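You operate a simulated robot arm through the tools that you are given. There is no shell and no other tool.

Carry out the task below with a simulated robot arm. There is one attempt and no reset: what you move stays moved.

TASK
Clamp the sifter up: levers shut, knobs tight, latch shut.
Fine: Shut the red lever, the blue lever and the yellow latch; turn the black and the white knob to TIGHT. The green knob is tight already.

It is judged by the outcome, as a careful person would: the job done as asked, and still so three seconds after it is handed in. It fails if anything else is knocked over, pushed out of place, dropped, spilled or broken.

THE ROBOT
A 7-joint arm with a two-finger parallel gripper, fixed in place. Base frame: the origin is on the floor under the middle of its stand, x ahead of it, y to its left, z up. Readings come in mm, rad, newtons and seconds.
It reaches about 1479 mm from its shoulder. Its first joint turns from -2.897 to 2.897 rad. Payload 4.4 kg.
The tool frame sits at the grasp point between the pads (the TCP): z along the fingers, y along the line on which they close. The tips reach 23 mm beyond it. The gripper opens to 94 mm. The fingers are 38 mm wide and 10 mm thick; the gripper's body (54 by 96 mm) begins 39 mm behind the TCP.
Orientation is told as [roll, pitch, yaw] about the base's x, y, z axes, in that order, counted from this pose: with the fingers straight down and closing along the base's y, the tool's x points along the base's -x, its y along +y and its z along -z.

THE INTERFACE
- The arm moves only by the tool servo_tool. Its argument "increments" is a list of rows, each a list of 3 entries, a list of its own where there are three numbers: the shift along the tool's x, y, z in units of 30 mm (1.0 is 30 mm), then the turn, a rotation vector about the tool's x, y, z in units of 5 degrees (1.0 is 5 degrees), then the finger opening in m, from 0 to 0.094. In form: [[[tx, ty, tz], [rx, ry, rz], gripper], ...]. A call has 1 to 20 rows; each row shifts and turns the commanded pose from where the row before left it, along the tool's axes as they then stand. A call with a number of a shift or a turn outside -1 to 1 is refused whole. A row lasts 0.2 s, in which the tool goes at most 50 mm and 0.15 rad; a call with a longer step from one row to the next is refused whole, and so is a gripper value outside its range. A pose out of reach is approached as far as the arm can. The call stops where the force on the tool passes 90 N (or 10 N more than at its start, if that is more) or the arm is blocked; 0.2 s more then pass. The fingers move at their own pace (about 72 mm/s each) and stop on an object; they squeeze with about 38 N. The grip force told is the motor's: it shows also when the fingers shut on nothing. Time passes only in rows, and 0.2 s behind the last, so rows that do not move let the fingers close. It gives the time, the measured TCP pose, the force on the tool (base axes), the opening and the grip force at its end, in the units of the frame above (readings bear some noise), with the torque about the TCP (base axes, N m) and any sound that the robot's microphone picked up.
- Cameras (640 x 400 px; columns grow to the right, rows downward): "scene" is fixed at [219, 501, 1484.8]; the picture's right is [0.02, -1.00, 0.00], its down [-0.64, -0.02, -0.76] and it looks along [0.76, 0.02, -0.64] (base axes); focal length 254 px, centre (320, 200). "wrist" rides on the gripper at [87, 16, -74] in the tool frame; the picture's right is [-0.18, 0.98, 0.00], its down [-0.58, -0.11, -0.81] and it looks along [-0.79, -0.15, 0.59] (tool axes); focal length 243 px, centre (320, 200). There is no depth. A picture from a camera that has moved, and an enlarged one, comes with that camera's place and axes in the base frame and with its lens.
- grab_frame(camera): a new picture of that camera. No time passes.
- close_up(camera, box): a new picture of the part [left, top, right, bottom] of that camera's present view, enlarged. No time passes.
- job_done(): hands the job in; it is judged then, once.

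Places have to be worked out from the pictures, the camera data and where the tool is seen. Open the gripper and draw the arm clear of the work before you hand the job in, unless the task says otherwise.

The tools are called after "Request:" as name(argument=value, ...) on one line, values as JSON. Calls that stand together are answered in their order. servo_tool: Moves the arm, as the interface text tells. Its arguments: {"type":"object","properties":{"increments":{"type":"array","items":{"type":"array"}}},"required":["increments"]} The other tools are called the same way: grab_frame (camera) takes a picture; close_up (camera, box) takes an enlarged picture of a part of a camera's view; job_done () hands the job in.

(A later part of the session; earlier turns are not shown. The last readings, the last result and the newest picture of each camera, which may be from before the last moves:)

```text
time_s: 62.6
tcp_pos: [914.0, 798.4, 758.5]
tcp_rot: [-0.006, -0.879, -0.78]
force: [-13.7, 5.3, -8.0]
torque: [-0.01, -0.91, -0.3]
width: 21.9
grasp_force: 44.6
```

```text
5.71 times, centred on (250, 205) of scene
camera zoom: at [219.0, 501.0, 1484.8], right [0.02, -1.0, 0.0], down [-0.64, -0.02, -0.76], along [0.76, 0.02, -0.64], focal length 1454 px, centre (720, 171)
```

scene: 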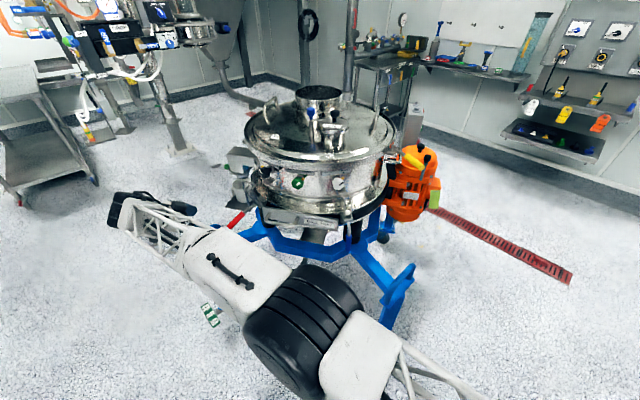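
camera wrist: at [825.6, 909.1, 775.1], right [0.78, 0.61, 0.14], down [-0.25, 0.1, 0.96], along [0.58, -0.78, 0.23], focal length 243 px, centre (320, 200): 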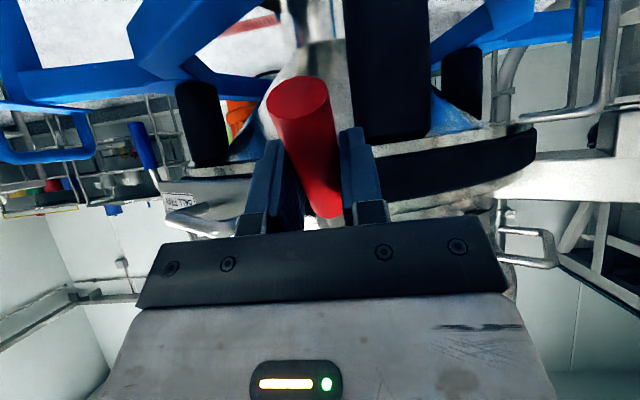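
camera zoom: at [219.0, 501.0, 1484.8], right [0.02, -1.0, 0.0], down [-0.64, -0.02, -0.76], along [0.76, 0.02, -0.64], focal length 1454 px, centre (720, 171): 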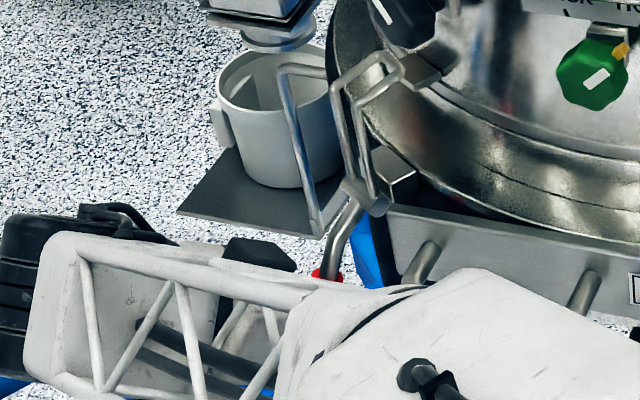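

Bail is over the keeper. As with blue, I release, retreat, pitch to −65° with closed fingers and line up to push the last part.

Request:
servo_tool(increments=[[[0, 0, 0], [0, 0, 0], 0.06], [[0, 0, 0], [0, 0, 0], 0.07], [[0, 0, 0], [0, 0, 0], 0.07], [[0, 0, -0.9], [0, 0, 0], 0.07], [[0, 0, -0.9], [0, 0, 0], 0.07], [[0, 0, -0.9], [0, 0, 0], 0.07], [[0, 0, -0.9], [0, 0, 0], 0.07], [[0, 0, 0], [0, -1, 0], 0.03], [[0, 0, 0], [0, -1, 0], 0.0], [[0, 0, 0], [0, -1, 0], 0.0], [[0, 0, 0], [0, 0, 0], 0.0], [[0, 0, 0], [0, 0, 0], 0.0]])

Request:
grab_frame(camera="wrist")

```text
time_s: 65.2
tcp_pos: [855.3, 857.4, 830.7]
tcp_rot: [-0.005, -1.141, -0.779]
force: [-0.7, -0.1, 0.5]
torque: [0.01, 0.0, 0.03]
width: 0.0
grasp_force: 38.1
```

```text
taken
camera wrist: at [792.9, 942.0, 782.3], right [0.75, 0.64, 0.17], down [-0.42, 0.27, 0.87], along [0.51, -0.72, 0.47], focal length 243 px, centre (320, 200)
```

wrist: 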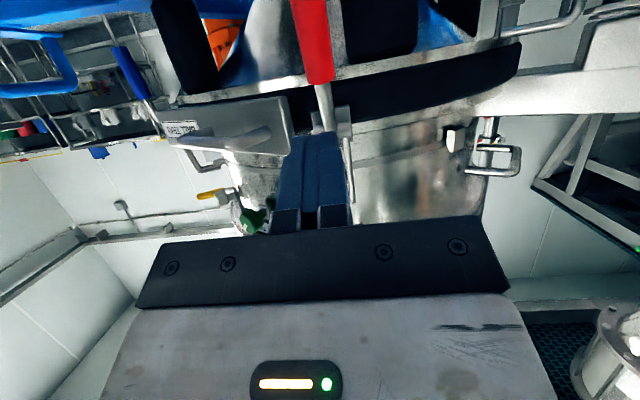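

The red handle lines up with the closed fingers. I move in and push in small steps.

Request:
servo_tool(increments=[[[0.38, 0, 0.78], [0, 0, 0], 0.0], [[0.4, 0, 0.78], [0, 0, 0], 0.0], [[0.04, 0, 0.4], [0, 0, 0], 0.0], [[0.04, 0, 0.4], [0, 0, 0], 0.0], [[0, 0, 0], [0, 0, 0], 0.0]])

Request:
grab_frame(camera="wrist")

```text
time_s: 66.4
tcp_pos: [893.9, 817.9, 778.0]
tcp_rot: [-0.005, -1.139, -0.78]
force: [0.4, -0.2, 0.7]
torque: [0.0, 0.01, 0.0]
width: 0.0
grasp_force: 38.1
```

```text
taken
camera wrist: at [830.9, 903.6, 730.3], right [0.75, 0.64, 0.17], down [-0.42, 0.27, 0.87], along [0.51, -0.72, 0.47], focal length 243 px, centre (320, 200)
```

wrist: 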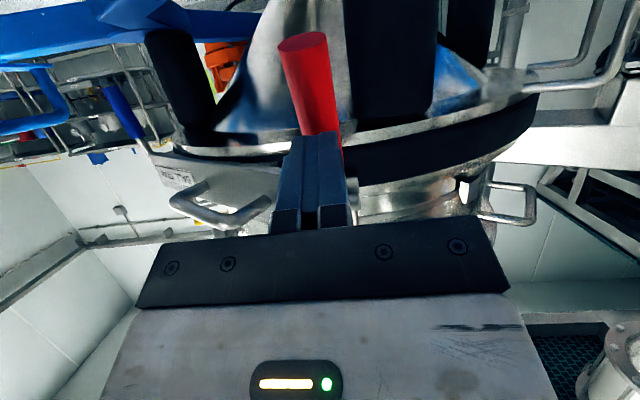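

Request:
servo_tool(increments=[[[0.0, 0, 0.25], [0, 0, 0], 0.0], [[-0.02, 0, 0.2], [0, 0, 0], 0.0], [[0, 0, 0], [0, 0, 0], 0.0]])

Request:
close_up(camera="scene", box=[220, 170, 300, 230])

```text
time_s: 67.2
tcp_pos: [903.1, 808.6, 771.8]
tcp_rot: [-0.005, -1.138, -0.781]
force: [0.0, -0.1, -0.4]
torque: [0.02, -0.05, 0.0]
width: 0.1
grasp_force: 38.7
```

```text
6.67 times, centred on (260, 200) of scene
camera zoom: at [219.0, 501.0, 1484.8], right [0.02, -1.0, 0.0], down [-0.64, -0.02, -0.76], along [0.76, 0.02, -0.64], focal length 1696 px, centre (720, 200)
```

zoom: 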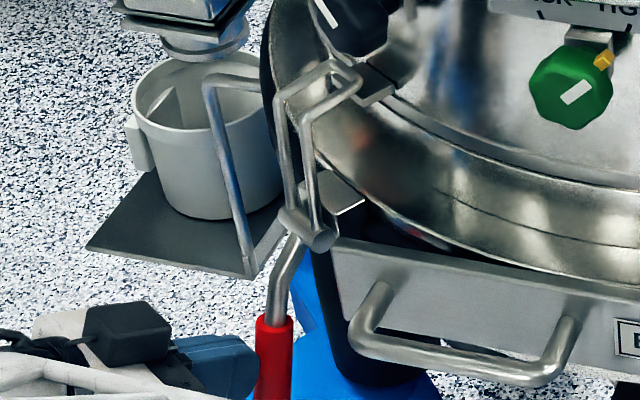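

Contact is close; the bail is nearly on the keeper. I continue in ~6–12 mm steps until a firm stop.

Request:
servo_tool(increments=[[[-0.04, 0, 0.2], [0, 0, 0], 0.0], [[-0.04, 0, 0.2], [0, 0, 0], 0.0], [[0, 0, 0], [0, 0, 0], 0.0]])

Request:
close_up(camera="scene", box=[220, 170, 300, 230])

```text
time_s: 68.0
tcp_pos: [910.9, 800.9, 768.5]
tcp_rot: [-0.005, -1.139, -0.778]
force: [-0.9, 2.6, -0.2]
torque: [-0.01, 0.0, 0.03]
width: 0.0
grasp_force: 37.7
```

```text
6.67 times, centred on (260, 200) of scene
camera zoom: at [219.0, 501.0, 1484.8], right [0.02, -1.0, 0.0], down [-0.64, -0.02, -0.76], along [0.76, 0.02, -0.64], focal length 1696 px, centre (720, 200)
```

zoom: 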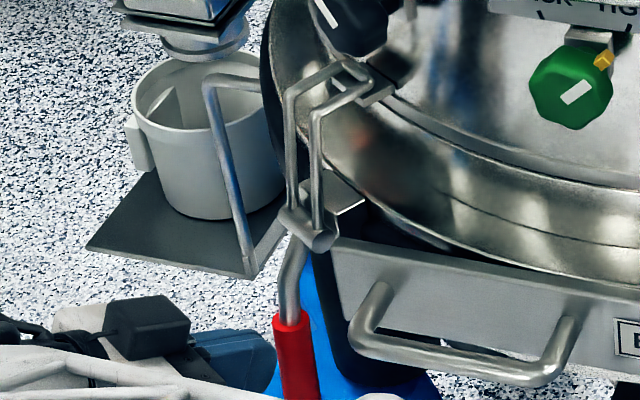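

The lever keeps moving with almost no force; the bail now sits over the keeper. I push a bit more to the stop.

Request:
servo_tool(increments=[[[-0.04, 0, 0.15], [0, 0, 0], 0.0], [[-0.04, 0, 0.15], [0, 0, 0], 0.0], [[0, 0, 0], [0, 0, 0], 0.0]])

Request:
close_up(camera="scene", box=[220, 170, 300, 230])

```text
time_s: 68.7
tcp_pos: [910.6, 801.9, 769.3]
tcp_rot: [-0.003, -1.139, -0.776]
force: [-22.5, 10.8, 3.4]
torque: [-0.17, -0.29, -0.24]
width: 0.1
grasp_force: 38.2
stopped in row 3: the force on the tool passed its limit at 96 N (the readings are from after the stop); the commanded pose is now the measured one
```

```text
6.67 times, centred on (260, 200) of scene
camera zoom: at [219.0, 501.0, 1484.8], right [0.02, -1.0, 0.0], down [-0.64, -0.02, -0.76], along [0.76, 0.02, -0.64], focal length 1696 px, centre (720, 200)
```

zoom: 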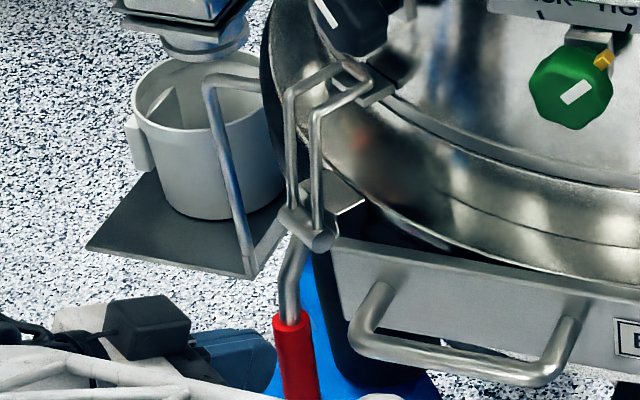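

Red hit its firm stop at the same relative position as blue, so it's shut. I retreat, pitch horizontal and rise in front of the black knob.

Request:
servo_tool(increments=[[[0, 0, -1], [0, 0, 0], 0.0], [[0, 0, -1], [0, 0, 0], 0.02], [[0, 0, -1], [0, 0, 0], 0.04], [[0, 0, 0], [0, -1, 0], 0.06], [[0, 0, 0], [0, -1, 0], 0.06], [[0, 0, 0], [0, -1, 0], 0.06], [[0, 0, 0], [0, -1, 0], 0.06], [[0, 0, 0], [0, -1, 0], 0.06], [[-0.98, 0, 0], [0, 0, 0], 0.06], [[-0.98, 0, 0], [0, 0, 0], 0.06], [[-0.98, 0, 0], [0, 0, 0], 0.06], [[-0.98, 0, 0], [0, 0, 0], 0.06], [[-0.98, 0, 0], [0, 0, 0], 0.06], [[-0.98, 0, 0], [0, 0, 0], 0.06], [[0, 0, 0], [0, 0, 0], 0.06]])

Request:
grab_frame(camera="wrist")

Request:
close_up(camera="scene", box=[200, 150, 320, 240])

```text
time_s: 71.9
tcp_pos: [855.4, 856.8, 982.1]
tcp_rot: [-2.784, -1.565, 2.003]
force: [0.0, 0.5, 0.6]
torque: [0.02, 0.0, 0.01]
width: 59.8
grasp_force: 0.1
```

```text
taken
camera wrist: at [813.2, 920.6, 895.3], right [0.69, 0.7, 0.18], down [-0.65, 0.49, 0.58], along [0.31, -0.52, 0.8], focal length 243 px, centre (320, 200)
```

wrist: 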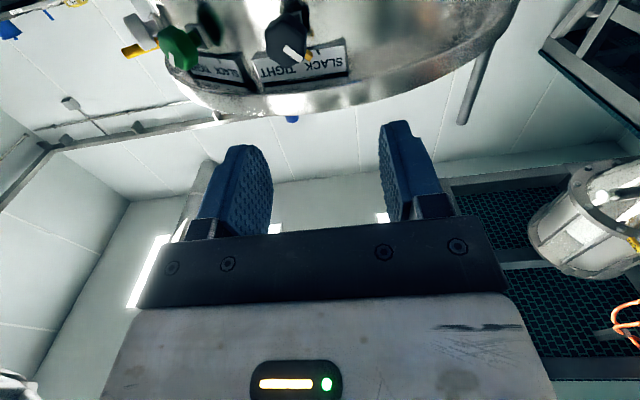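

```text
4.44 times, centred on (260, 195) of scene
camera zoom: at [219.0, 501.0, 1484.8], right [0.02, -1.0, 0.0], down [-0.64, -0.02, -0.76], along [0.76, 0.02, -0.64], focal length 1130 px, centre (587, 222)
```

zoom: 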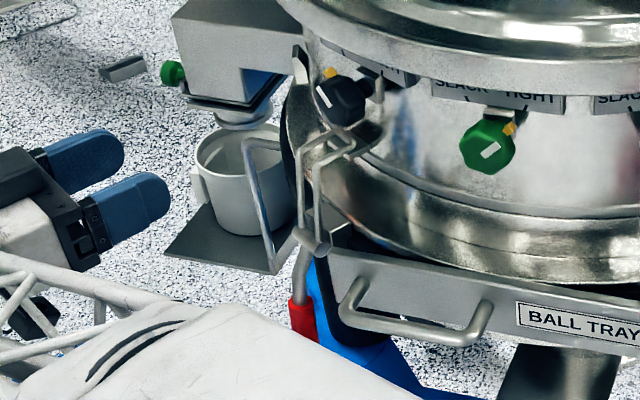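

Request:
close_up(camera="wrist", box=[240, 0, 370, 100])

Request:
close_up(camera="scene", box=[240, 150, 300, 200])

```text
4.00 times, centred on (305, 50) of wrist
camera zoom: at [813.2, 920.6, 895.3], right [0.69, 0.7, 0.18], down [-0.65, 0.49, 0.58], along [0.31, -0.52, 0.8], focal length 970 px, centre (380, 800)
```

zoom: 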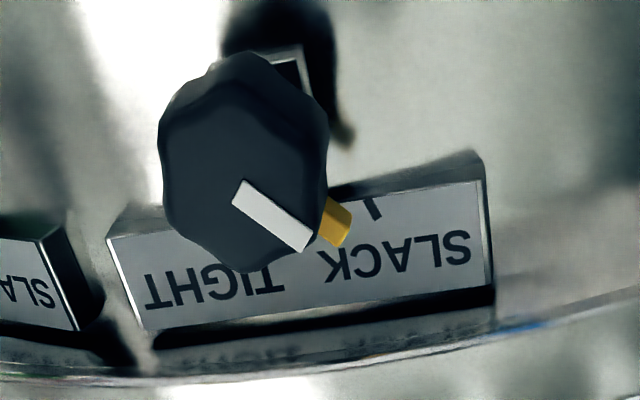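

```text
8.00 times, centred on (270, 175) of scene
camera zoom: at [219.0, 501.0, 1484.8], right [0.02, -1.0, 0.0], down [-0.64, -0.02, -0.76], along [0.76, 0.02, -0.64], focal length 2035 px, centre (720, 400)
```

zoom: 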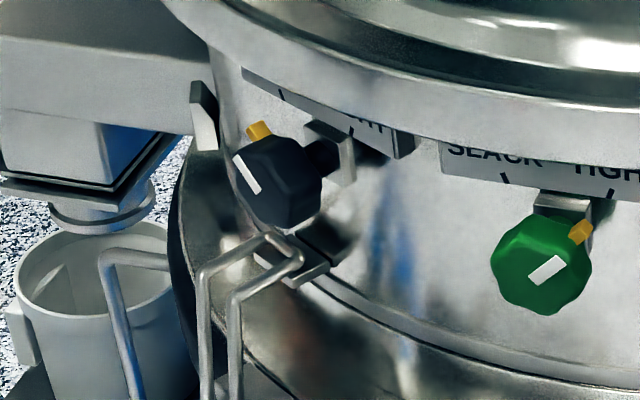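

Black knob is at SLACK with the same layout; I estimate its face centre at about (951,717,985) with axis yaw −45°. I move to ~50 mm in front and roll −45°.

Request:
servo_tool(increments=[[[-0.025, -0.265, 0.968], [0, 0, 0], 0.06], [[-0.025, -0.265, 0.968], [0, 0, 0], 0.06], [[-0.025, -0.265, 0.968], [0, 0, 0], 0.06], [[-0.025, -0.265, 0.968], [0, 0, 0], 0.06], [[0, 0, 0], [0, 0, -1], 0.06], [[0, 0, 0], [0, 0, -1], 0.06], [[0, 0, 0], [0, 0, -1], 0.06], [[0, 0, 0], [0, 0, -1], 0.06], [[0, 0, 0], [0, 0, -1], 0.06], [[0, 0, 0], [0, 0, -1], 0.06], [[0, 0, 0], [0, 0, -1], 0.06], [[0, 0, 0], [0, 0, -1], 0.06], [[0, 0, 0], [0, 0, -1], 0.06], [[0, 0, 0], [0, 0, 0], 0.06]])

Request:
grab_frame(camera="wrist")

Request:
close_up(camera="wrist", box=[230, 40, 410, 170])

Request:
close_up(camera="scene", box=[220, 150, 320, 220])

```text
time_s: 74.9
tcp_pos: [913.4, 752.8, 985.6]
tcp_rot: [-1.576, -0.784, 0.797]
force: [0.0, 0.8, -0.3]
torque: [-0.02, -0.01, 0.01]
width: 60.2
grasp_force: 0.0
```

```text
taken
camera wrist: at [825.9, 771.0, 912.7], right [0.58, 0.58, -0.57], down [-0.34, 0.81, 0.48], along [0.74, -0.09, 0.67], focal length 243 px, centre (320, 200)
```

wrist: 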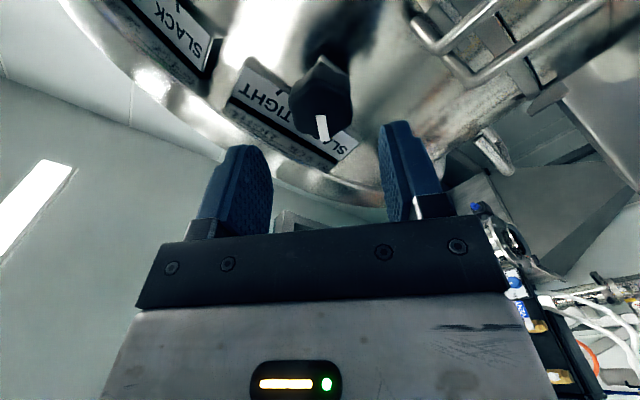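

```text
3.08 times, centred on (320, 105) of wrist
camera zoom: at [825.9, 771.0, 912.7], right [0.58, 0.58, -0.57], down [-0.34, 0.81, 0.48], along [0.74, -0.09, 0.67], focal length 746 px, centre (320, 492)
```

zoom: 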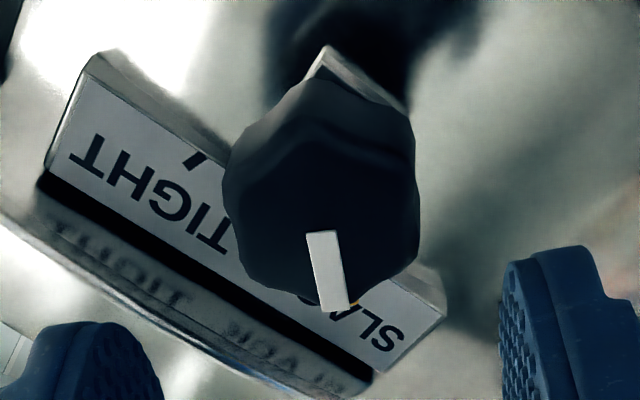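

```text
5.71 times, centred on (270, 185) of scene
camera zoom: at [219.0, 501.0, 1484.8], right [0.02, -1.0, 0.0], down [-0.64, -0.02, -0.76], along [0.76, 0.02, -0.64], focal length 1454 px, centre (606, 286)
```

zoom: 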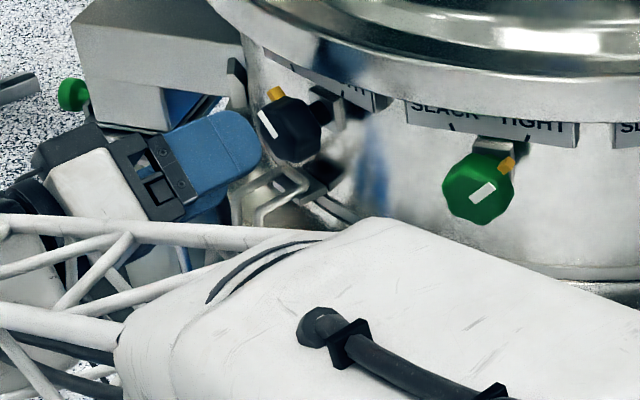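

Two wrist views agree: black knob face centre (951.3, 715.7, 985.3), exactly on my tool axis at 53 mm. I advance and close.

Request:
servo_tool(increments=[[[0, 0, 0.59], [0, 0, 0], 0.06], [[0, 0, 0.59], [0, 0, 0], 0.06], [[0, 0, 0.57], [0, 0, 0], 0.06], [[0, 0, 0], [0, 0, 0], 0.05], [[0, 0, 0], [0, 0, 0], 0.04], [[0, 0, 0], [0, 0, 0], 0.03], [[0, 0, 0], [0, 0, 0], 0.03]])

Request:
grab_frame(camera="wrist")

```text
time_s: 76.5
tcp_pos: [952.4, 717.2, 985.2]
tcp_rot: [-1.578, -0.783, 0.795]
force: [21.4, 14.2, -0.5]
torque: [0.25, 0.08, 1.22]
width: 40.0
grasp_force: 38.1
```

```text
taken
camera wrist: at [863.3, 734.6, 911.9], right [0.58, 0.58, -0.57], down [-0.34, 0.81, 0.48], along [0.74, -0.09, 0.67], focal length 243 px, centre (320, 200)
```

wrist: 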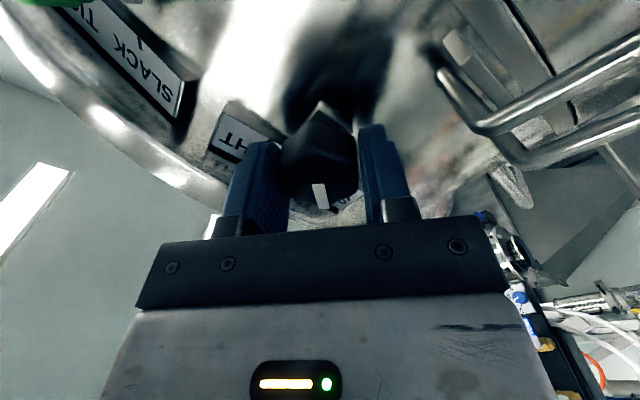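

Gripped at 40 mm. I turn clockwise 20° and check.

Request:
servo_tool(increments=[[[-0.03, 0.03, 0], [0, 0, 1], 0.03], [[0, 0, 0], [0, 0, 1], 0.03], [[0, 0, 0], [0, 0, 1], 0.03], [[0, 0, 0], [0, 0, 1], 0.03], [[0, 0, 0], [0, 0, 0], 0.03]])

Request:
close_up(camera="scene", box=[240, 150, 300, 200])

Request:
grab_frame(camera="wrist")

```text
time_s: 77.7
tcp_pos: [951.4, 718.5, 987.0]
tcp_rot: [-1.583, -1.134, 0.802]
force: [-12.5, -9.2, -0.1]
torque: [0.2, 0.27, 0.44]
width: 39.7
grasp_force: 38.6
```

```text
8.00 times, centred on (270, 175) of scene
camera zoom: at [219.0, 501.0, 1484.8], right [0.02, -1.0, 0.0], down [-0.64, -0.02, -0.76], along [0.76, 0.02, -0.64], focal length 2035 px, centre (720, 400)
```

zoom: 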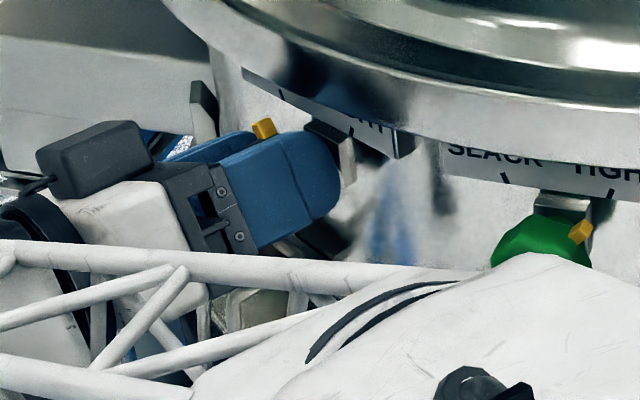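

```text
taken
camera wrist: at [883.9, 755.0, 901.4], right [0.68, 0.69, -0.25], down [-0.47, 0.67, 0.57], along [0.56, -0.27, 0.78], focal length 243 px, centre (320, 200)
```

wrist: 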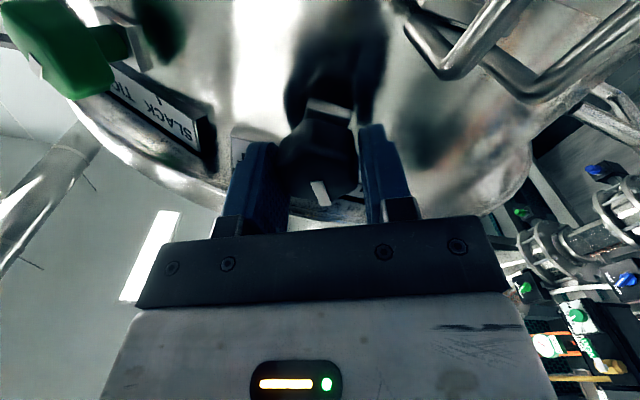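

It's turning. I continue 25° more, watching for reach warnings.

Request:
servo_tool(increments=[[[0, 0, 0], [0, 0, 1], 0.03], [[0, 0, 0], [0, 0, 1], 0.03], [[0, 0, 0], [0, 0, 1], 0.03], [[0, 0, 0], [0, 0, 1], 0.03], [[0, 0, 0], [0, 0, 0], 0.03]])

Request:
close_up(camera="scene", box=[240, 150, 300, 200])

```text
time_s: 78.9
tcp_pos: [952.2, 717.7, 983.1]
tcp_rot: [-1.614, -1.48, 0.833]
force: [-21.0, -22.1, -1.3]
torque: [-0.22, -0.33, 0.08]
width: 43.3
grasp_force: 15.0
```

```text
8.00 times, centred on (270, 175) of scene
camera zoom: at [219.0, 501.0, 1484.8], right [0.02, -1.0, 0.0], down [-0.64, -0.02, -0.76], along [0.76, 0.02, -0.64], focal length 2035 px, centre (720, 400)
```

zoom: 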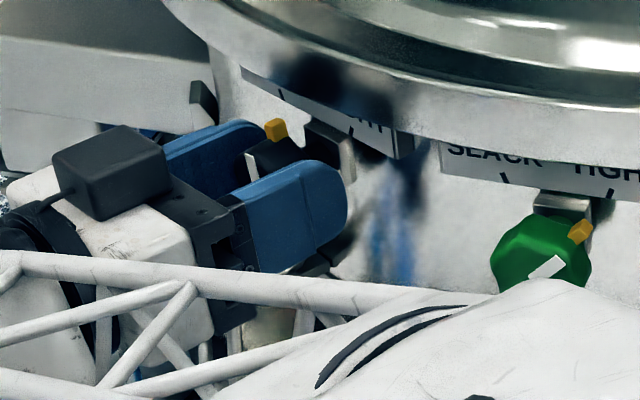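

Request:
close_up(camera="wrist", box=[220, 90, 420, 230])

```text
2.86 times, centred on (320, 160) of wrist
camera zoom: at [905.5, 775.9, 894.9], right [0.7, 0.71, 0.09], down [-0.61, 0.53, 0.59], along [0.37, -0.47, 0.81], focal length 693 px, centre (320, 314)
```

zoom: 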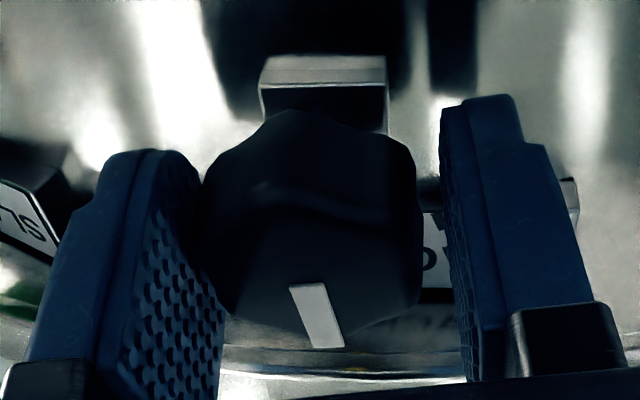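

The gripper slipped somewhat on the knob's corners (width 43 mm). I let it settle and read again.

Request:
servo_tool(increments=[[[0, -0.03, 0], [0, 0, 0], 0.03], [[0, 0, 0], [0, 0, 0], 0.03]])

Request:
close_up(camera="wrist", box=[220, 90, 420, 230])

```text
time_s: 79.5
tcp_pos: [952.4, 718.2, 987.0]
tcp_rot: [-1.623, -1.48, 0.841]
force: [-11.1, -21.8, 4.1]
torque: [-0.1, -0.04, 0.16]
width: 40.4
grasp_force: 11.9
```

```text
2.86 times, centred on (320, 160) of wrist
camera zoom: at [904.9, 776.0, 898.7], right [0.7, 0.71, 0.1], down [-0.61, 0.53, 0.58], along [0.36, -0.47, 0.81], focal length 693 px, centre (320, 314)
```

zoom: 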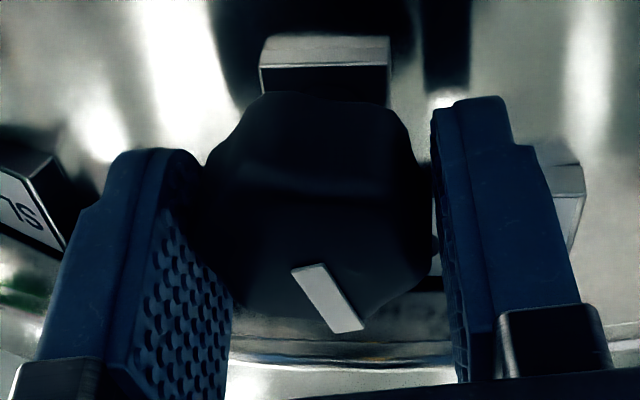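

Request:
servo_tool(increments=[[[0, 0, 0], [0, 0, 0], 0.03], [[0, 0, 0], [0, 0, 0], 0.03]])

Request:
close_up(camera="wrist", box=[220, 90, 420, 230])

Request:
close_up(camera="scene", box=[240, 150, 300, 200])

```text
time_s: 80.1
tcp_pos: [951.4, 717.8, 988.2]
tcp_rot: [-1.624, -1.482, 0.844]
force: [-10.6, -20.9, 5.6]
torque: [-0.09, 0.0, 0.11]
width: 39.8
grasp_force: 11.8
```

```text
2.86 times, centred on (320, 160) of wrist
camera zoom: at [904.6, 776.4, 899.0], right [0.7, 0.71, 0.1], down [-0.62, 0.53, 0.58], along [0.36, -0.47, 0.81], focal length 693 px, centre (320, 314)
```

zoom: 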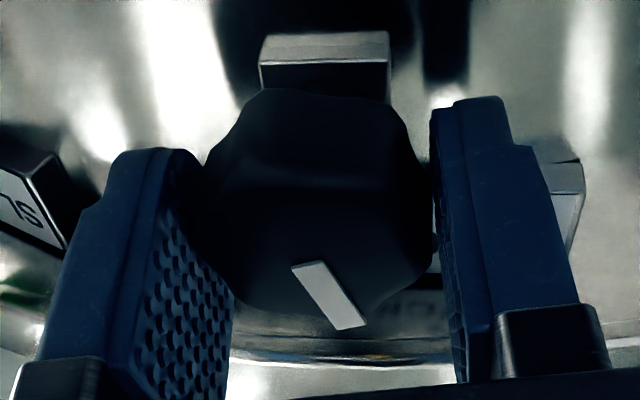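

```text
8.00 times, centred on (270, 175) of scene
camera zoom: at [219.0, 501.0, 1484.8], right [0.02, -1.0, 0.0], down [-0.64, -0.02, -0.76], along [0.76, 0.02, -0.64], focal length 2035 px, centre (720, 400)
```

zoom: 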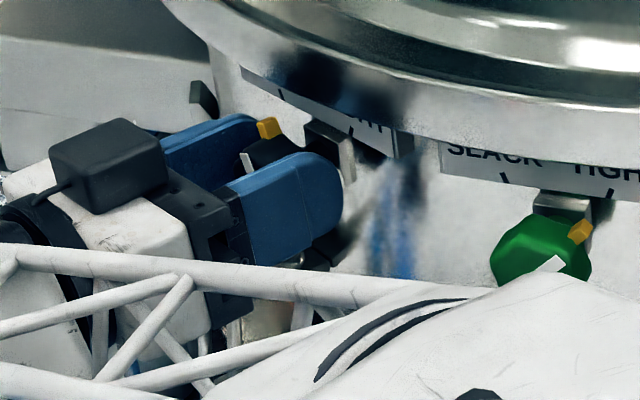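

The grip force dropped and the knob slid back relative to the pads. I open, and check the knob state before regripping at a better roll.

Request:
servo_tool(increments=[[[0, 0, 0], [0, 0, 0], 0.06], [[0, 0, 0], [0, 0, 0], 0.06], [[0, 0, -0.9], [0, 0, 0], 0.06], [[0, 0, -0.9], [0, 0, 0], 0.06], [[0, 0, 0], [0, 0, 0], 0.06]])

Request:
close_up(camera="wrist", box=[220, 40, 420, 180])

Request:
close_up(camera="scene", box=[240, 150, 300, 200])

```text
time_s: 81.3
tcp_pos: [913.9, 756.1, 987.1]
tcp_rot: [-1.623, -1.482, 0.841]
force: [-0.9, 0.2, 0.7]
torque: [-0.02, 0.01, -0.04]
width: 60.1
grasp_force: 0.1
```

```text
2.86 times, centred on (320, 110) of wrist
camera zoom: at [866.4, 814.1, 898.3], right [0.7, 0.71, 0.1], down [-0.62, 0.53, 0.59], along [0.36, -0.47, 0.81], focal length 693 px, centre (320, 457)
```

zoom: 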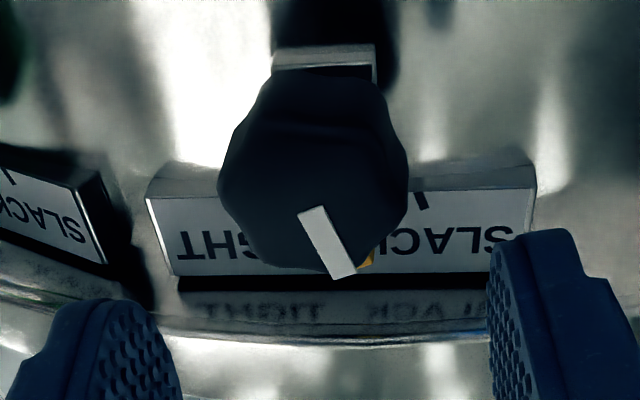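

```text
8.00 times, centred on (270, 175) of scene
camera zoom: at [219.0, 501.0, 1484.8], right [0.02, -1.0, 0.0], down [-0.64, -0.02, -0.76], along [0.76, 0.02, -0.64], focal length 2035 px, centre (720, 400)
```

zoom: 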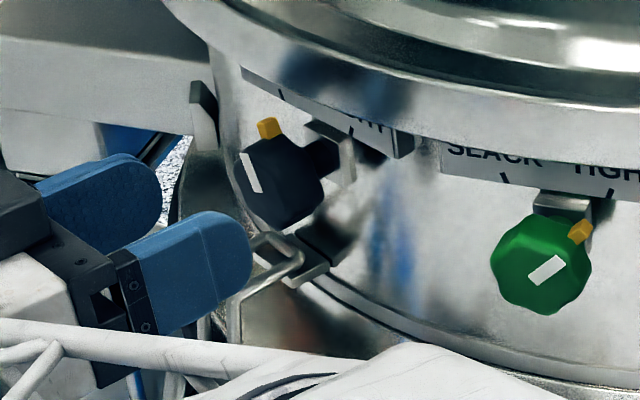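

The knob stayed about 16–20° past SLACK. The bracket's position behind the knob suggests the axis yaw is nearer −41°, so my pads were crooked. I correct yaw +3.5° and roll back to about −70° to line up with the flats.

Request:
servo_tool(increments=[[[0, 0, 0], [-0.697, -0.062, 0], 0.06], [[0, 0, 0], [0, 0, -1], 0.06], [[0, 0, 0], [0, 0, -1], 0.06], [[0, 0, 0], [0, 0, -1], 0.06], [[0, 0, 0], [0, 0, -1], 0.06], [[0, 0, 0], [0, 0, -1], 0.06], [[0, 0, 0], [0, 0, -1], 0.06], [[0, 0, 0], [0, 0, -1], 0.06], [[0, 0, 0], [0, 0, -1], 0.06], [[0, 0, 0], [0, 0, -1], 0.06], [[0, 0, 0], [0, 0, -1], 0.06], [[0, 0, 0], [0, 0, -1], 0.06], [[0, 0, 0], [0, 0, -1], 0.06], [[0, 0, 0], [0, 0, -1], 0.06], [[0, 0, 0], [0, 0, 0], 0.06]])

Request:
grab_frame(camera="wrist")

Request:
close_up(camera="wrist", box=[230, 30, 410, 160])

```text
time_s: 84.5
tcp_pos: [912.8, 754.8, 985.4]
tcp_rot: [-1.577, -0.347, 0.852]
force: [-0.6, 0.2, 0.2]
torque: [0.0, 0.0, 0.01]
width: 59.8
grasp_force: 0.0
```

```text
taken
camera wrist: at [807.2, 747.6, 940.6], right [0.34, 0.38, -0.86], down [-0.27, 0.92, 0.3], along [0.9, 0.13, 0.41], focal length 243 px, centre (320, 200)
```

wrist: 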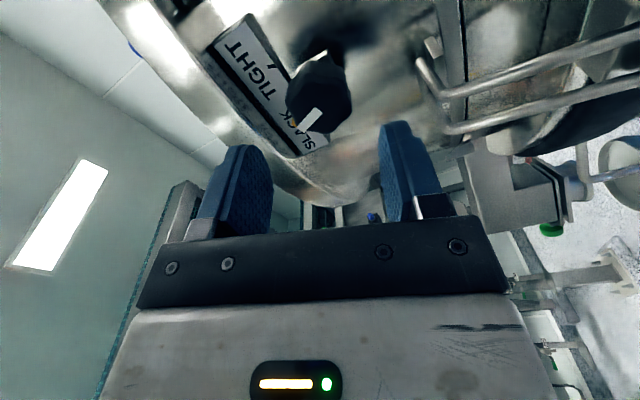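

```text
3.08 times, centred on (320, 95) of wrist
camera zoom: at [807.2, 747.6, 940.6], right [0.34, 0.38, -0.86], down [-0.27, 0.92, 0.3], along [0.9, 0.13, 0.41], focal length 746 px, centre (320, 523)
```

zoom: 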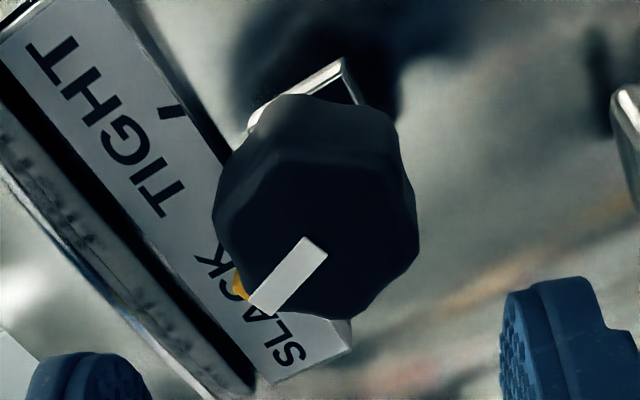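

The knob's face again projects where expected. I shift 4 mm sideways onto the axis, advance 60 mm (slightly deeper) and close.

Request:
servo_tool(increments=[[[0.125, -0.046, 0.4], [0, 0, 0], 0.06], [[0, 0, 0.55], [0, 0, 0], 0.06], [[0, 0, 0.55], [0, 0, 0], 0.06], [[0, 0, 0.5], [0, 0, 0], 0.06], [[0, 0, 0], [0, 0, 0], 0.05], [[0, 0, 0], [0, 0, 0], 0.04], [[0, 0, 0], [0, 0, 0], 0.03], [[0, 0, 0], [0, 0, 0], 0.03]])

Request:
close_up(camera="wrist", box=[220, 90, 420, 230])

```text
time_s: 86.3
tcp_pos: [956.0, 714.4, 985.1]
tcp_rot: [-1.576, -0.346, 0.853]
force: [5.6, 1.4, 0.7]
torque: [0.27, 0.33, 0.54]
width: 37.7
grasp_force: 38.0
```

```text
2.86 times, centred on (320, 160) of wrist
camera zoom: at [849.1, 705.8, 939.0], right [0.34, 0.38, -0.86], down [-0.27, 0.92, 0.3], along [0.9, 0.13, 0.41], focal length 693 px, centre (320, 314)
```

zoom: 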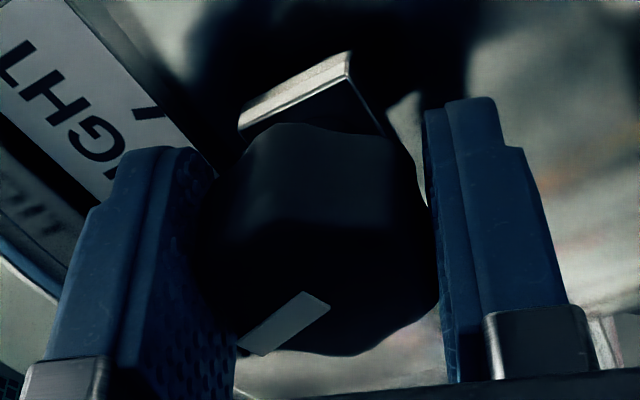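

Now a clean grip on the flats (37.7 mm, low forces). I turn clockwise 20°.

Request:
servo_tool(increments=[[[0, 0, 0], [0, 0, 1], 0.02], [[0, 0, 0], [0, 0, 1], 0.02], [[0, 0, 0], [0, 0, 1], 0.02], [[0, 0, 0], [0, 0, 1], 0.02], [[0, 0, 0], [0, 0, 0], 0.02]])

Request:
close_up(camera="wrist", box=[220, 90, 420, 230])

Request:
close_up(camera="scene", box=[240, 150, 300, 200])

```text
time_s: 87.5
tcp_pos: [954.9, 714.0, 985.2]
tcp_rot: [-1.577, -0.697, 0.856]
force: [8.0, 22.4, 0.3]
torque: [0.37, 0.42, 0.63]
width: 37.2
grasp_force: 37.7
```

```text
2.86 times, centred on (320, 160) of wrist
camera zoom: at [862.2, 720.6, 916.0], right [0.51, 0.58, -0.64], down [-0.36, 0.82, 0.45], along [0.78, 0.0, 0.62], focal length 693 px, centre (320, 314)
```

zoom: 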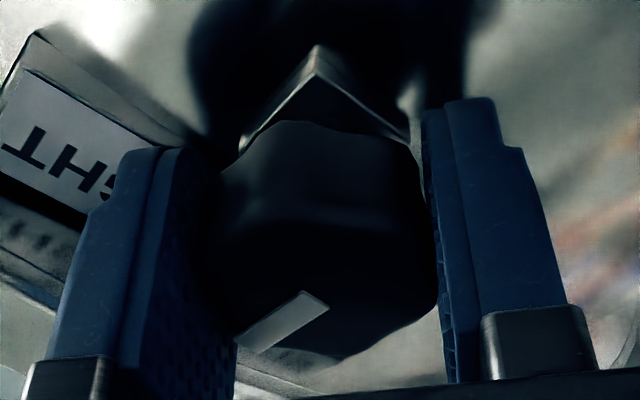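

```text
8.00 times, centred on (270, 175) of scene
camera zoom: at [219.0, 501.0, 1484.8], right [0.02, -1.0, 0.0], down [-0.64, -0.02, -0.76], along [0.76, 0.02, -0.64], focal length 2035 px, centre (720, 400)
```

zoom: 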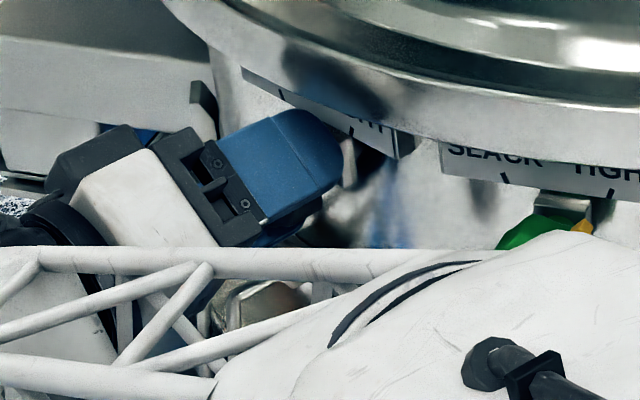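

No slip this time: the bar keeps its place in the gripper frame. I continue 20° more.

Request:
servo_tool(increments=[[[0, 0, 0], [0, 0, 1], 0.02], [[0, 0, 0], [0, 0, 1], 0.02], [[0, 0, 0], [0, 0, 1], 0.02], [[0, 0, 0], [0, 0, 1], 0.02], [[0, 0, 0], [0, 0, 0], 0.02]])

Request:
close_up(camera="wrist", box=[220, 90, 420, 230])

Request:
close_up(camera="scene", box=[240, 150, 300, 200])

```text
time_s: 88.7
tcp_pos: [954.7, 714.3, 986.3]
tcp_rot: [-1.579, -1.046, 0.859]
force: [-2.0, 23.4, -2.1]
torque: [0.54, 0.62, 0.81]
width: 37.5
grasp_force: 38.0
```

```text
2.86 times, centred on (320, 160) of wrist
camera zoom: at [879.6, 740.2, 901.3], right [0.62, 0.71, -0.33], down [-0.48, 0.68, 0.55], along [0.62, -0.18, 0.76], focal length 693 px, centre (320, 314)
```

zoom: 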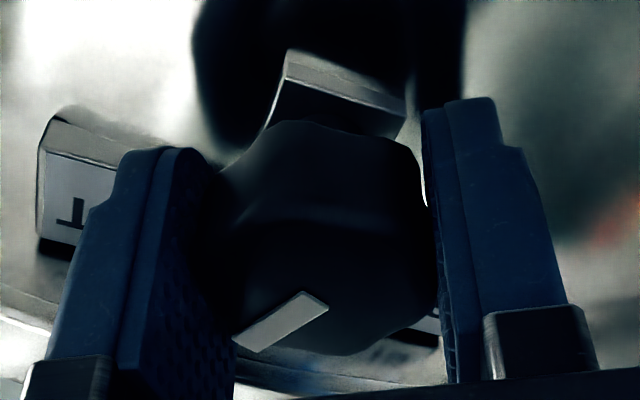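

```text
8.00 times, centred on (270, 175) of scene
camera zoom: at [219.0, 501.0, 1484.8], right [0.02, -1.0, 0.0], down [-0.64, -0.02, -0.76], along [0.76, 0.02, -0.64], focal length 2035 px, centre (720, 400)
```

zoom: 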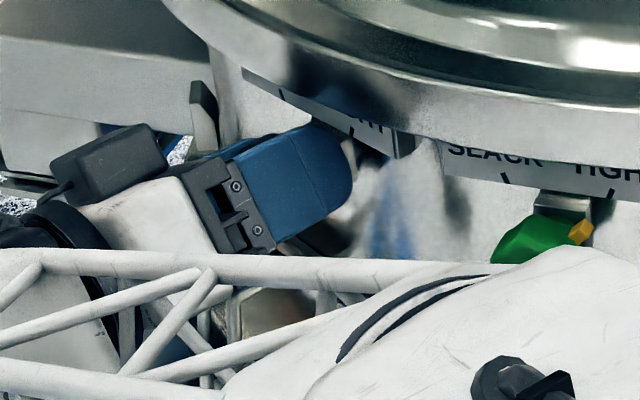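

Still no slip; roll is about −30° and the mark should be near +10°. I continue another 15°.

Request:
servo_tool(increments=[[[0, 0, 0], [0, 0, 1], 0.02], [[0, 0, 0], [0, 0, 1], 0.02], [[0, 0, 0], [0, 0, 1], 0.02], [[0, 0, 0], [0, 0, 0], 0.02]])

Request:
close_up(camera="wrist", box=[220, 90, 420, 230])

Request:
close_up(camera="scene", box=[240, 150, 300, 200])

```text
time_s: 89.7
tcp_pos: [955.6, 713.1, 986.7]
tcp_rot: [-1.588, -1.307, 0.87]
force: [-5.2, 8.9, 0.4]
torque: [0.19, 0.19, 0.66]
width: 37.7
grasp_force: 37.9
```

```text
2.86 times, centred on (320, 160) of wrist
camera zoom: at [895.5, 756.6, 898.0], right [0.66, 0.75, -0.08], down [-0.58, 0.57, 0.59], along [0.48, -0.34, 0.81], focal length 693 px, centre (320, 314)
```

zoom: 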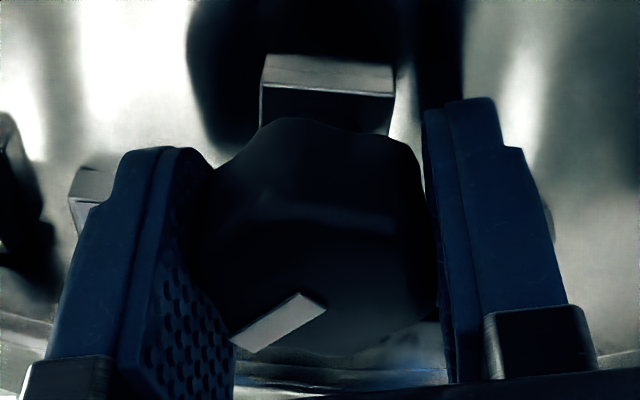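

```text
8.00 times, centred on (270, 175) of scene
camera zoom: at [219.0, 501.0, 1484.8], right [0.02, -1.0, 0.0], down [-0.64, -0.02, -0.76], along [0.76, 0.02, -0.64], focal length 2035 px, centre (720, 400)
```

zoom: 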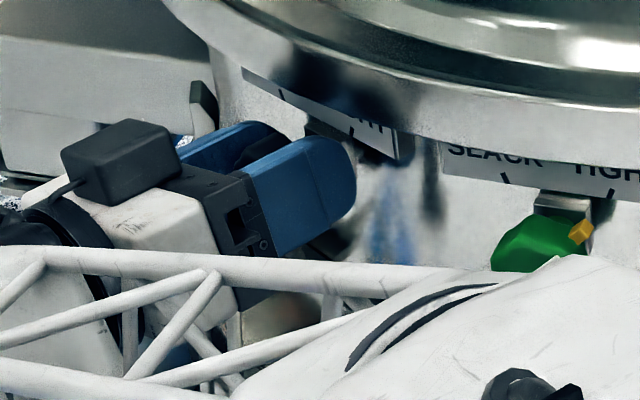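

Still gripping well. I turn another 10° and watch the torque for the stop.

Request:
servo_tool(increments=[[[0, 0, 0], [0, 0, 1], 0.02], [[0, 0, 0], [0, 0, 1], 0.02], [[0, 0, 0], [0, 0, 0], 0.02]])

Request:
close_up(camera="wrist", box=[220, 90, 420, 230])

```text
time_s: 90.5
tcp_pos: [956.2, 713.6, 988.2]
tcp_rot: [-1.633, -1.485, 0.915]
force: [-3.1, -10.3, 5.9]
torque: [-0.64, 0.47, 0.54]
width: 37.9
grasp_force: 38.0
```

```text
2.86 times, centred on (320, 160) of wrist
camera zoom: at [906.0, 768.1, 900.8], right [0.66, 0.75, 0.1], down [-0.65, 0.49, 0.58], along [0.39, -0.45, 0.81], focal length 693 px, centre (320, 314)
```

zoom: 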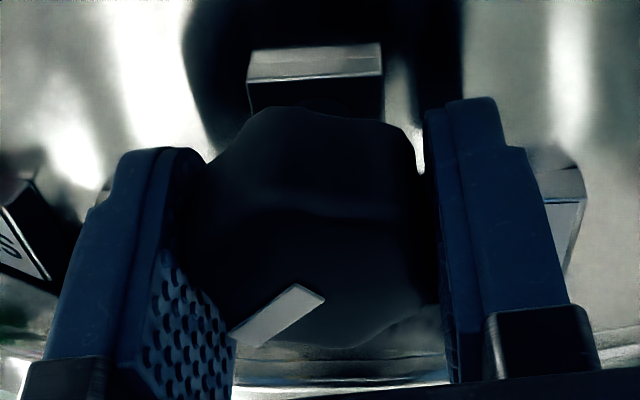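

Torque about the axis has risen to about −0.8 N·m, like white at its stop. I nudge a few more degrees to confirm.

Request:
servo_tool(increments=[[[0, 0, 0], [0, 0, 0.6], 0.02], [[0, 0, 0], [0, 0, 0.6], 0.02], [[0, 0, 0], [0, 0, 0], 0.02]])

Request:
close_up(camera="wrist", box=[220, 90, 420, 230])

```text
time_s: 91.3
tcp_pos: [955.7, 713.0, 992.8]
tcp_rot: [1.849, -1.551, -2.572]
force: [-12.7, -29.8, 39.3]
torque: [-1.44, 0.48, 0.19]
width: 39.0
grasp_force: 37.6
```

```text
2.86 times, centred on (320, 160) of wrist
camera zoom: at [911.8, 774.7, 904.3], right [0.64, 0.74, 0.2], down [-0.69, 0.44, 0.57], along [0.33, -0.51, 0.79], focal length 693 px, centre (320, 314)
```

zoom: 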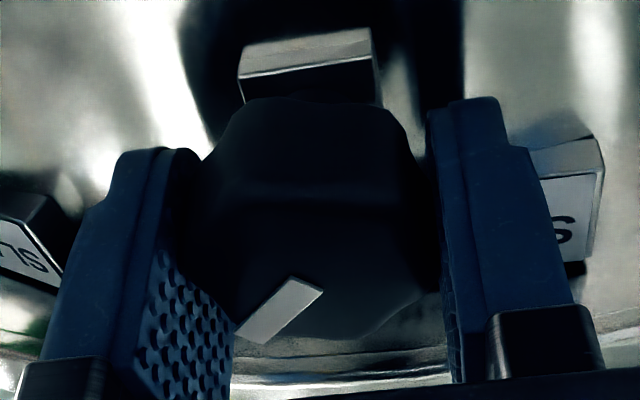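

Torque is up to −1.4 N·m and the bar now slips within the pads, so the black knob is on its stop. I release and back out to verify.

Request:
servo_tool(increments=[[[0, 0, 0], [0, 0, -0.8], 0.03], [[0, 0, 0], [0, 0, 0], 0.06], [[0, 0, 0], [0, 0, 0], 0.06], [[0, 0, -0.9], [0, 0, 0], 0.06], [[0, 0, -0.9], [0, 0, 0], 0.06], [[0, 0, -0.9], [0, 0, 0], 0.06], [[0, 0, -0.9], [0, 0, 0], 0.06], [[0, 0, 0], [0, 0, 0], 0.06]])

Request:
close_up(camera="wrist", box=[200, 0, 400, 140])

Request:
close_up(camera="scene", box=[240, 150, 300, 200])

```text
time_s: 93.1
tcp_pos: [875.3, 784.5, 984.8]
tcp_rot: [-1.654, -1.518, 0.933]
force: [-0.3, 0.4, -0.2]
torque: [-0.04, -0.03, -0.01]
width: 60.0
grasp_force: 0.2
```

```text
2.86 times, centred on (300, 70) of wrist
camera zoom: at [827.1, 842.0, 897.3], right [0.65, 0.75, 0.13], down [-0.66, 0.47, 0.58], along [0.37, -0.47, 0.8], focal length 693 px, centre (377, 571)
```

zoom: 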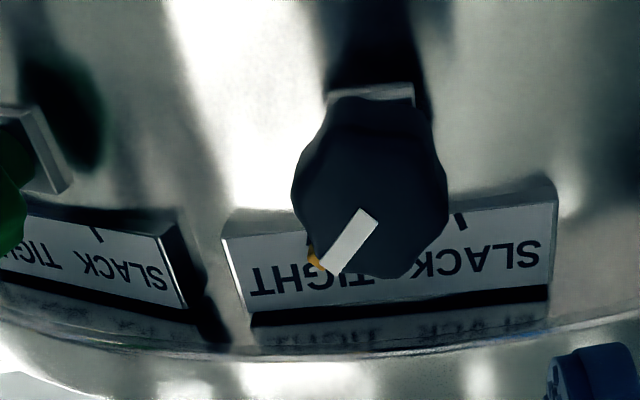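

```text
8.00 times, centred on (270, 175) of scene
camera zoom: at [219.0, 501.0, 1484.8], right [0.02, -1.0, 0.0], down [-0.64, -0.02, -0.76], along [0.76, 0.02, -0.64], focal length 2035 px, centre (720, 400)
```

zoom: 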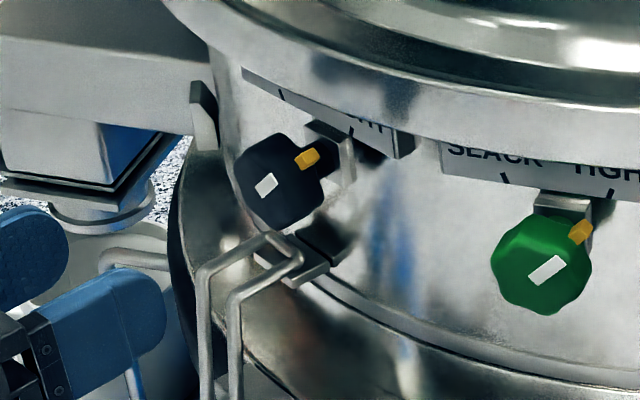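

Both knobs are TIGHT. Now the yellow latch: I retreat, rise to z≈1250 clear of the sifter.

Request:
servo_tool(increments=[[[0, 0, -1], [0, 0, 0], 0.04], [[0, 0, -1], [0, 0, 0], 0.02], [[0, 0, -1], [0, 0, 0], 0.0], [[0, 0, -1], [0, 0, 0], 0.0], [[-0.98, 0, 0], [0, 0, 0], 0.0], [[-0.98, 0, 0], [0, 0, 0], 0.0], [[-0.98, 0, 0], [0, 0, 0], 0.0], [[-0.98, 0, 0], [0, 0, 0], 0.0], [[-0.98, 0, 0], [0, 0, 0], 0.0], [[-0.98, 0, 0], [0, 0, 0], 0.0], [[-0.98, 0, 0], [0, 0, 0], 0.0], [[-0.98, 0, 0], [0, 0, 0], 0.0], [[-0.98, 0, 0], [0, 0, 0], 0.0], [[0, 0, 0], [0, 0, 0], 0.0]])

Request:
grab_frame(camera="scene")

```text
time_s: 96.1
tcp_pos: [792.3, 876.1, 1249.3]
tcp_rot: [-1.652, -1.517, 0.933]
force: [-0.3, -0.1, -0.6]
torque: [0.02, 0.0, 0.01]
width: 0.0
grasp_force: 38.4
```

```text
taken
```

scene: 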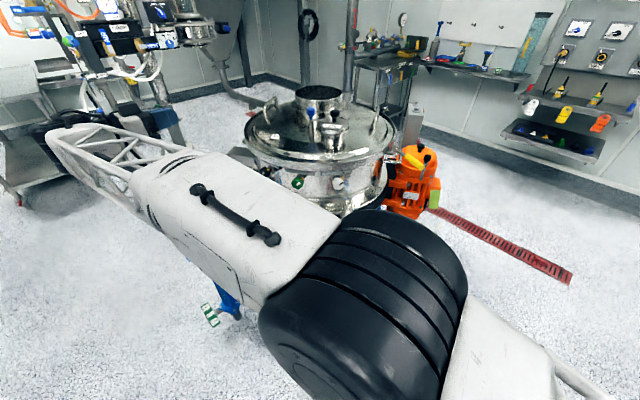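

Clear of everything. I now rotate the tool to point straight down.

Request:
servo_tool(increments=[[[0, 0, 0], [0, 0, 0.62], 0.0], [[0, 0, 0], [0, 1, 0], 0.0], [[0, 0, 0], [0, 1, 0], 0.0], [[0, 0, 0], [0, 1, 0], 0.0], [[0, 0, 0], [0, 1, 0], 0.0], [[0, 0, 0], [0, 1, 0], 0.0], [[0, 0, 0], [0, 1, 0], 0.0], [[0, 0, 0], [0, 1, 0], 0.0], [[0, 0, 0], [0, 1, 0], 0.0], [[0, 0, 0], [0, 1, 0], 0.0], [[0, 0, 0], [0, 1, 0], 0.0], [[0, 0, 0], [0, 1, 0], 0.0], [[0, 0, 0], [0, 1, 0], 0.0], [[0, 0, 0], [0, 1, 0], 0.0], [[0, 0, 0], [0, 1, 0], 0.0], [[0, 0, 0], [0, 1, 0], 0.0], [[0, 0, 0], [0, 1, 0], 0.0], [[0, 0, 0], [0, 1, 0], 0.0], [[0, 0, 0], [0, 1, 0], 0.0]])

Request:
servo_tool(increments=[[[0, 0, 0], [0, 0, -1], 0.0], [[0, 0, 0], [0, 0, -1], 0.0], [[0, 0, 0], [0, 0, -1], 0.0], [[0, 0, 0], [0, 0, -1], 0.0], [[0, 0, 0], [0, 0, -1], 0.0], [[0, 0, 0], [0, 0, -1], 0.0], [[0, 0, 0], [0, 0, -1], 0.0], [[0, 0, 0], [0, 0, -1], 0.0], [[0, 0, 0], [0, 0, -0.2], 0.0], [[0, 0, 0], [0, 0, 0], 0.0]])

```text
time_s: 100.1
tcp_pos: [792.7, 875.3, 1249.2]
tcp_rot: [0.002, -0.003, -0.719]
force: [-1.2, -0.1, -0.5]
torque: [0.01, 0.0, 0.01]
width: 0.1
grasp_force: 37.3
```

```text
time_s: 102.3
tcp_pos: [792.6, 875.5, 1250.0]
tcp_rot: [-0.003, -0.004, -0.004]
force: [0.8, -0.1, -0.9]
torque: [0.01, -0.03, -0.02]
width: 0.0
grasp_force: 38.0
```

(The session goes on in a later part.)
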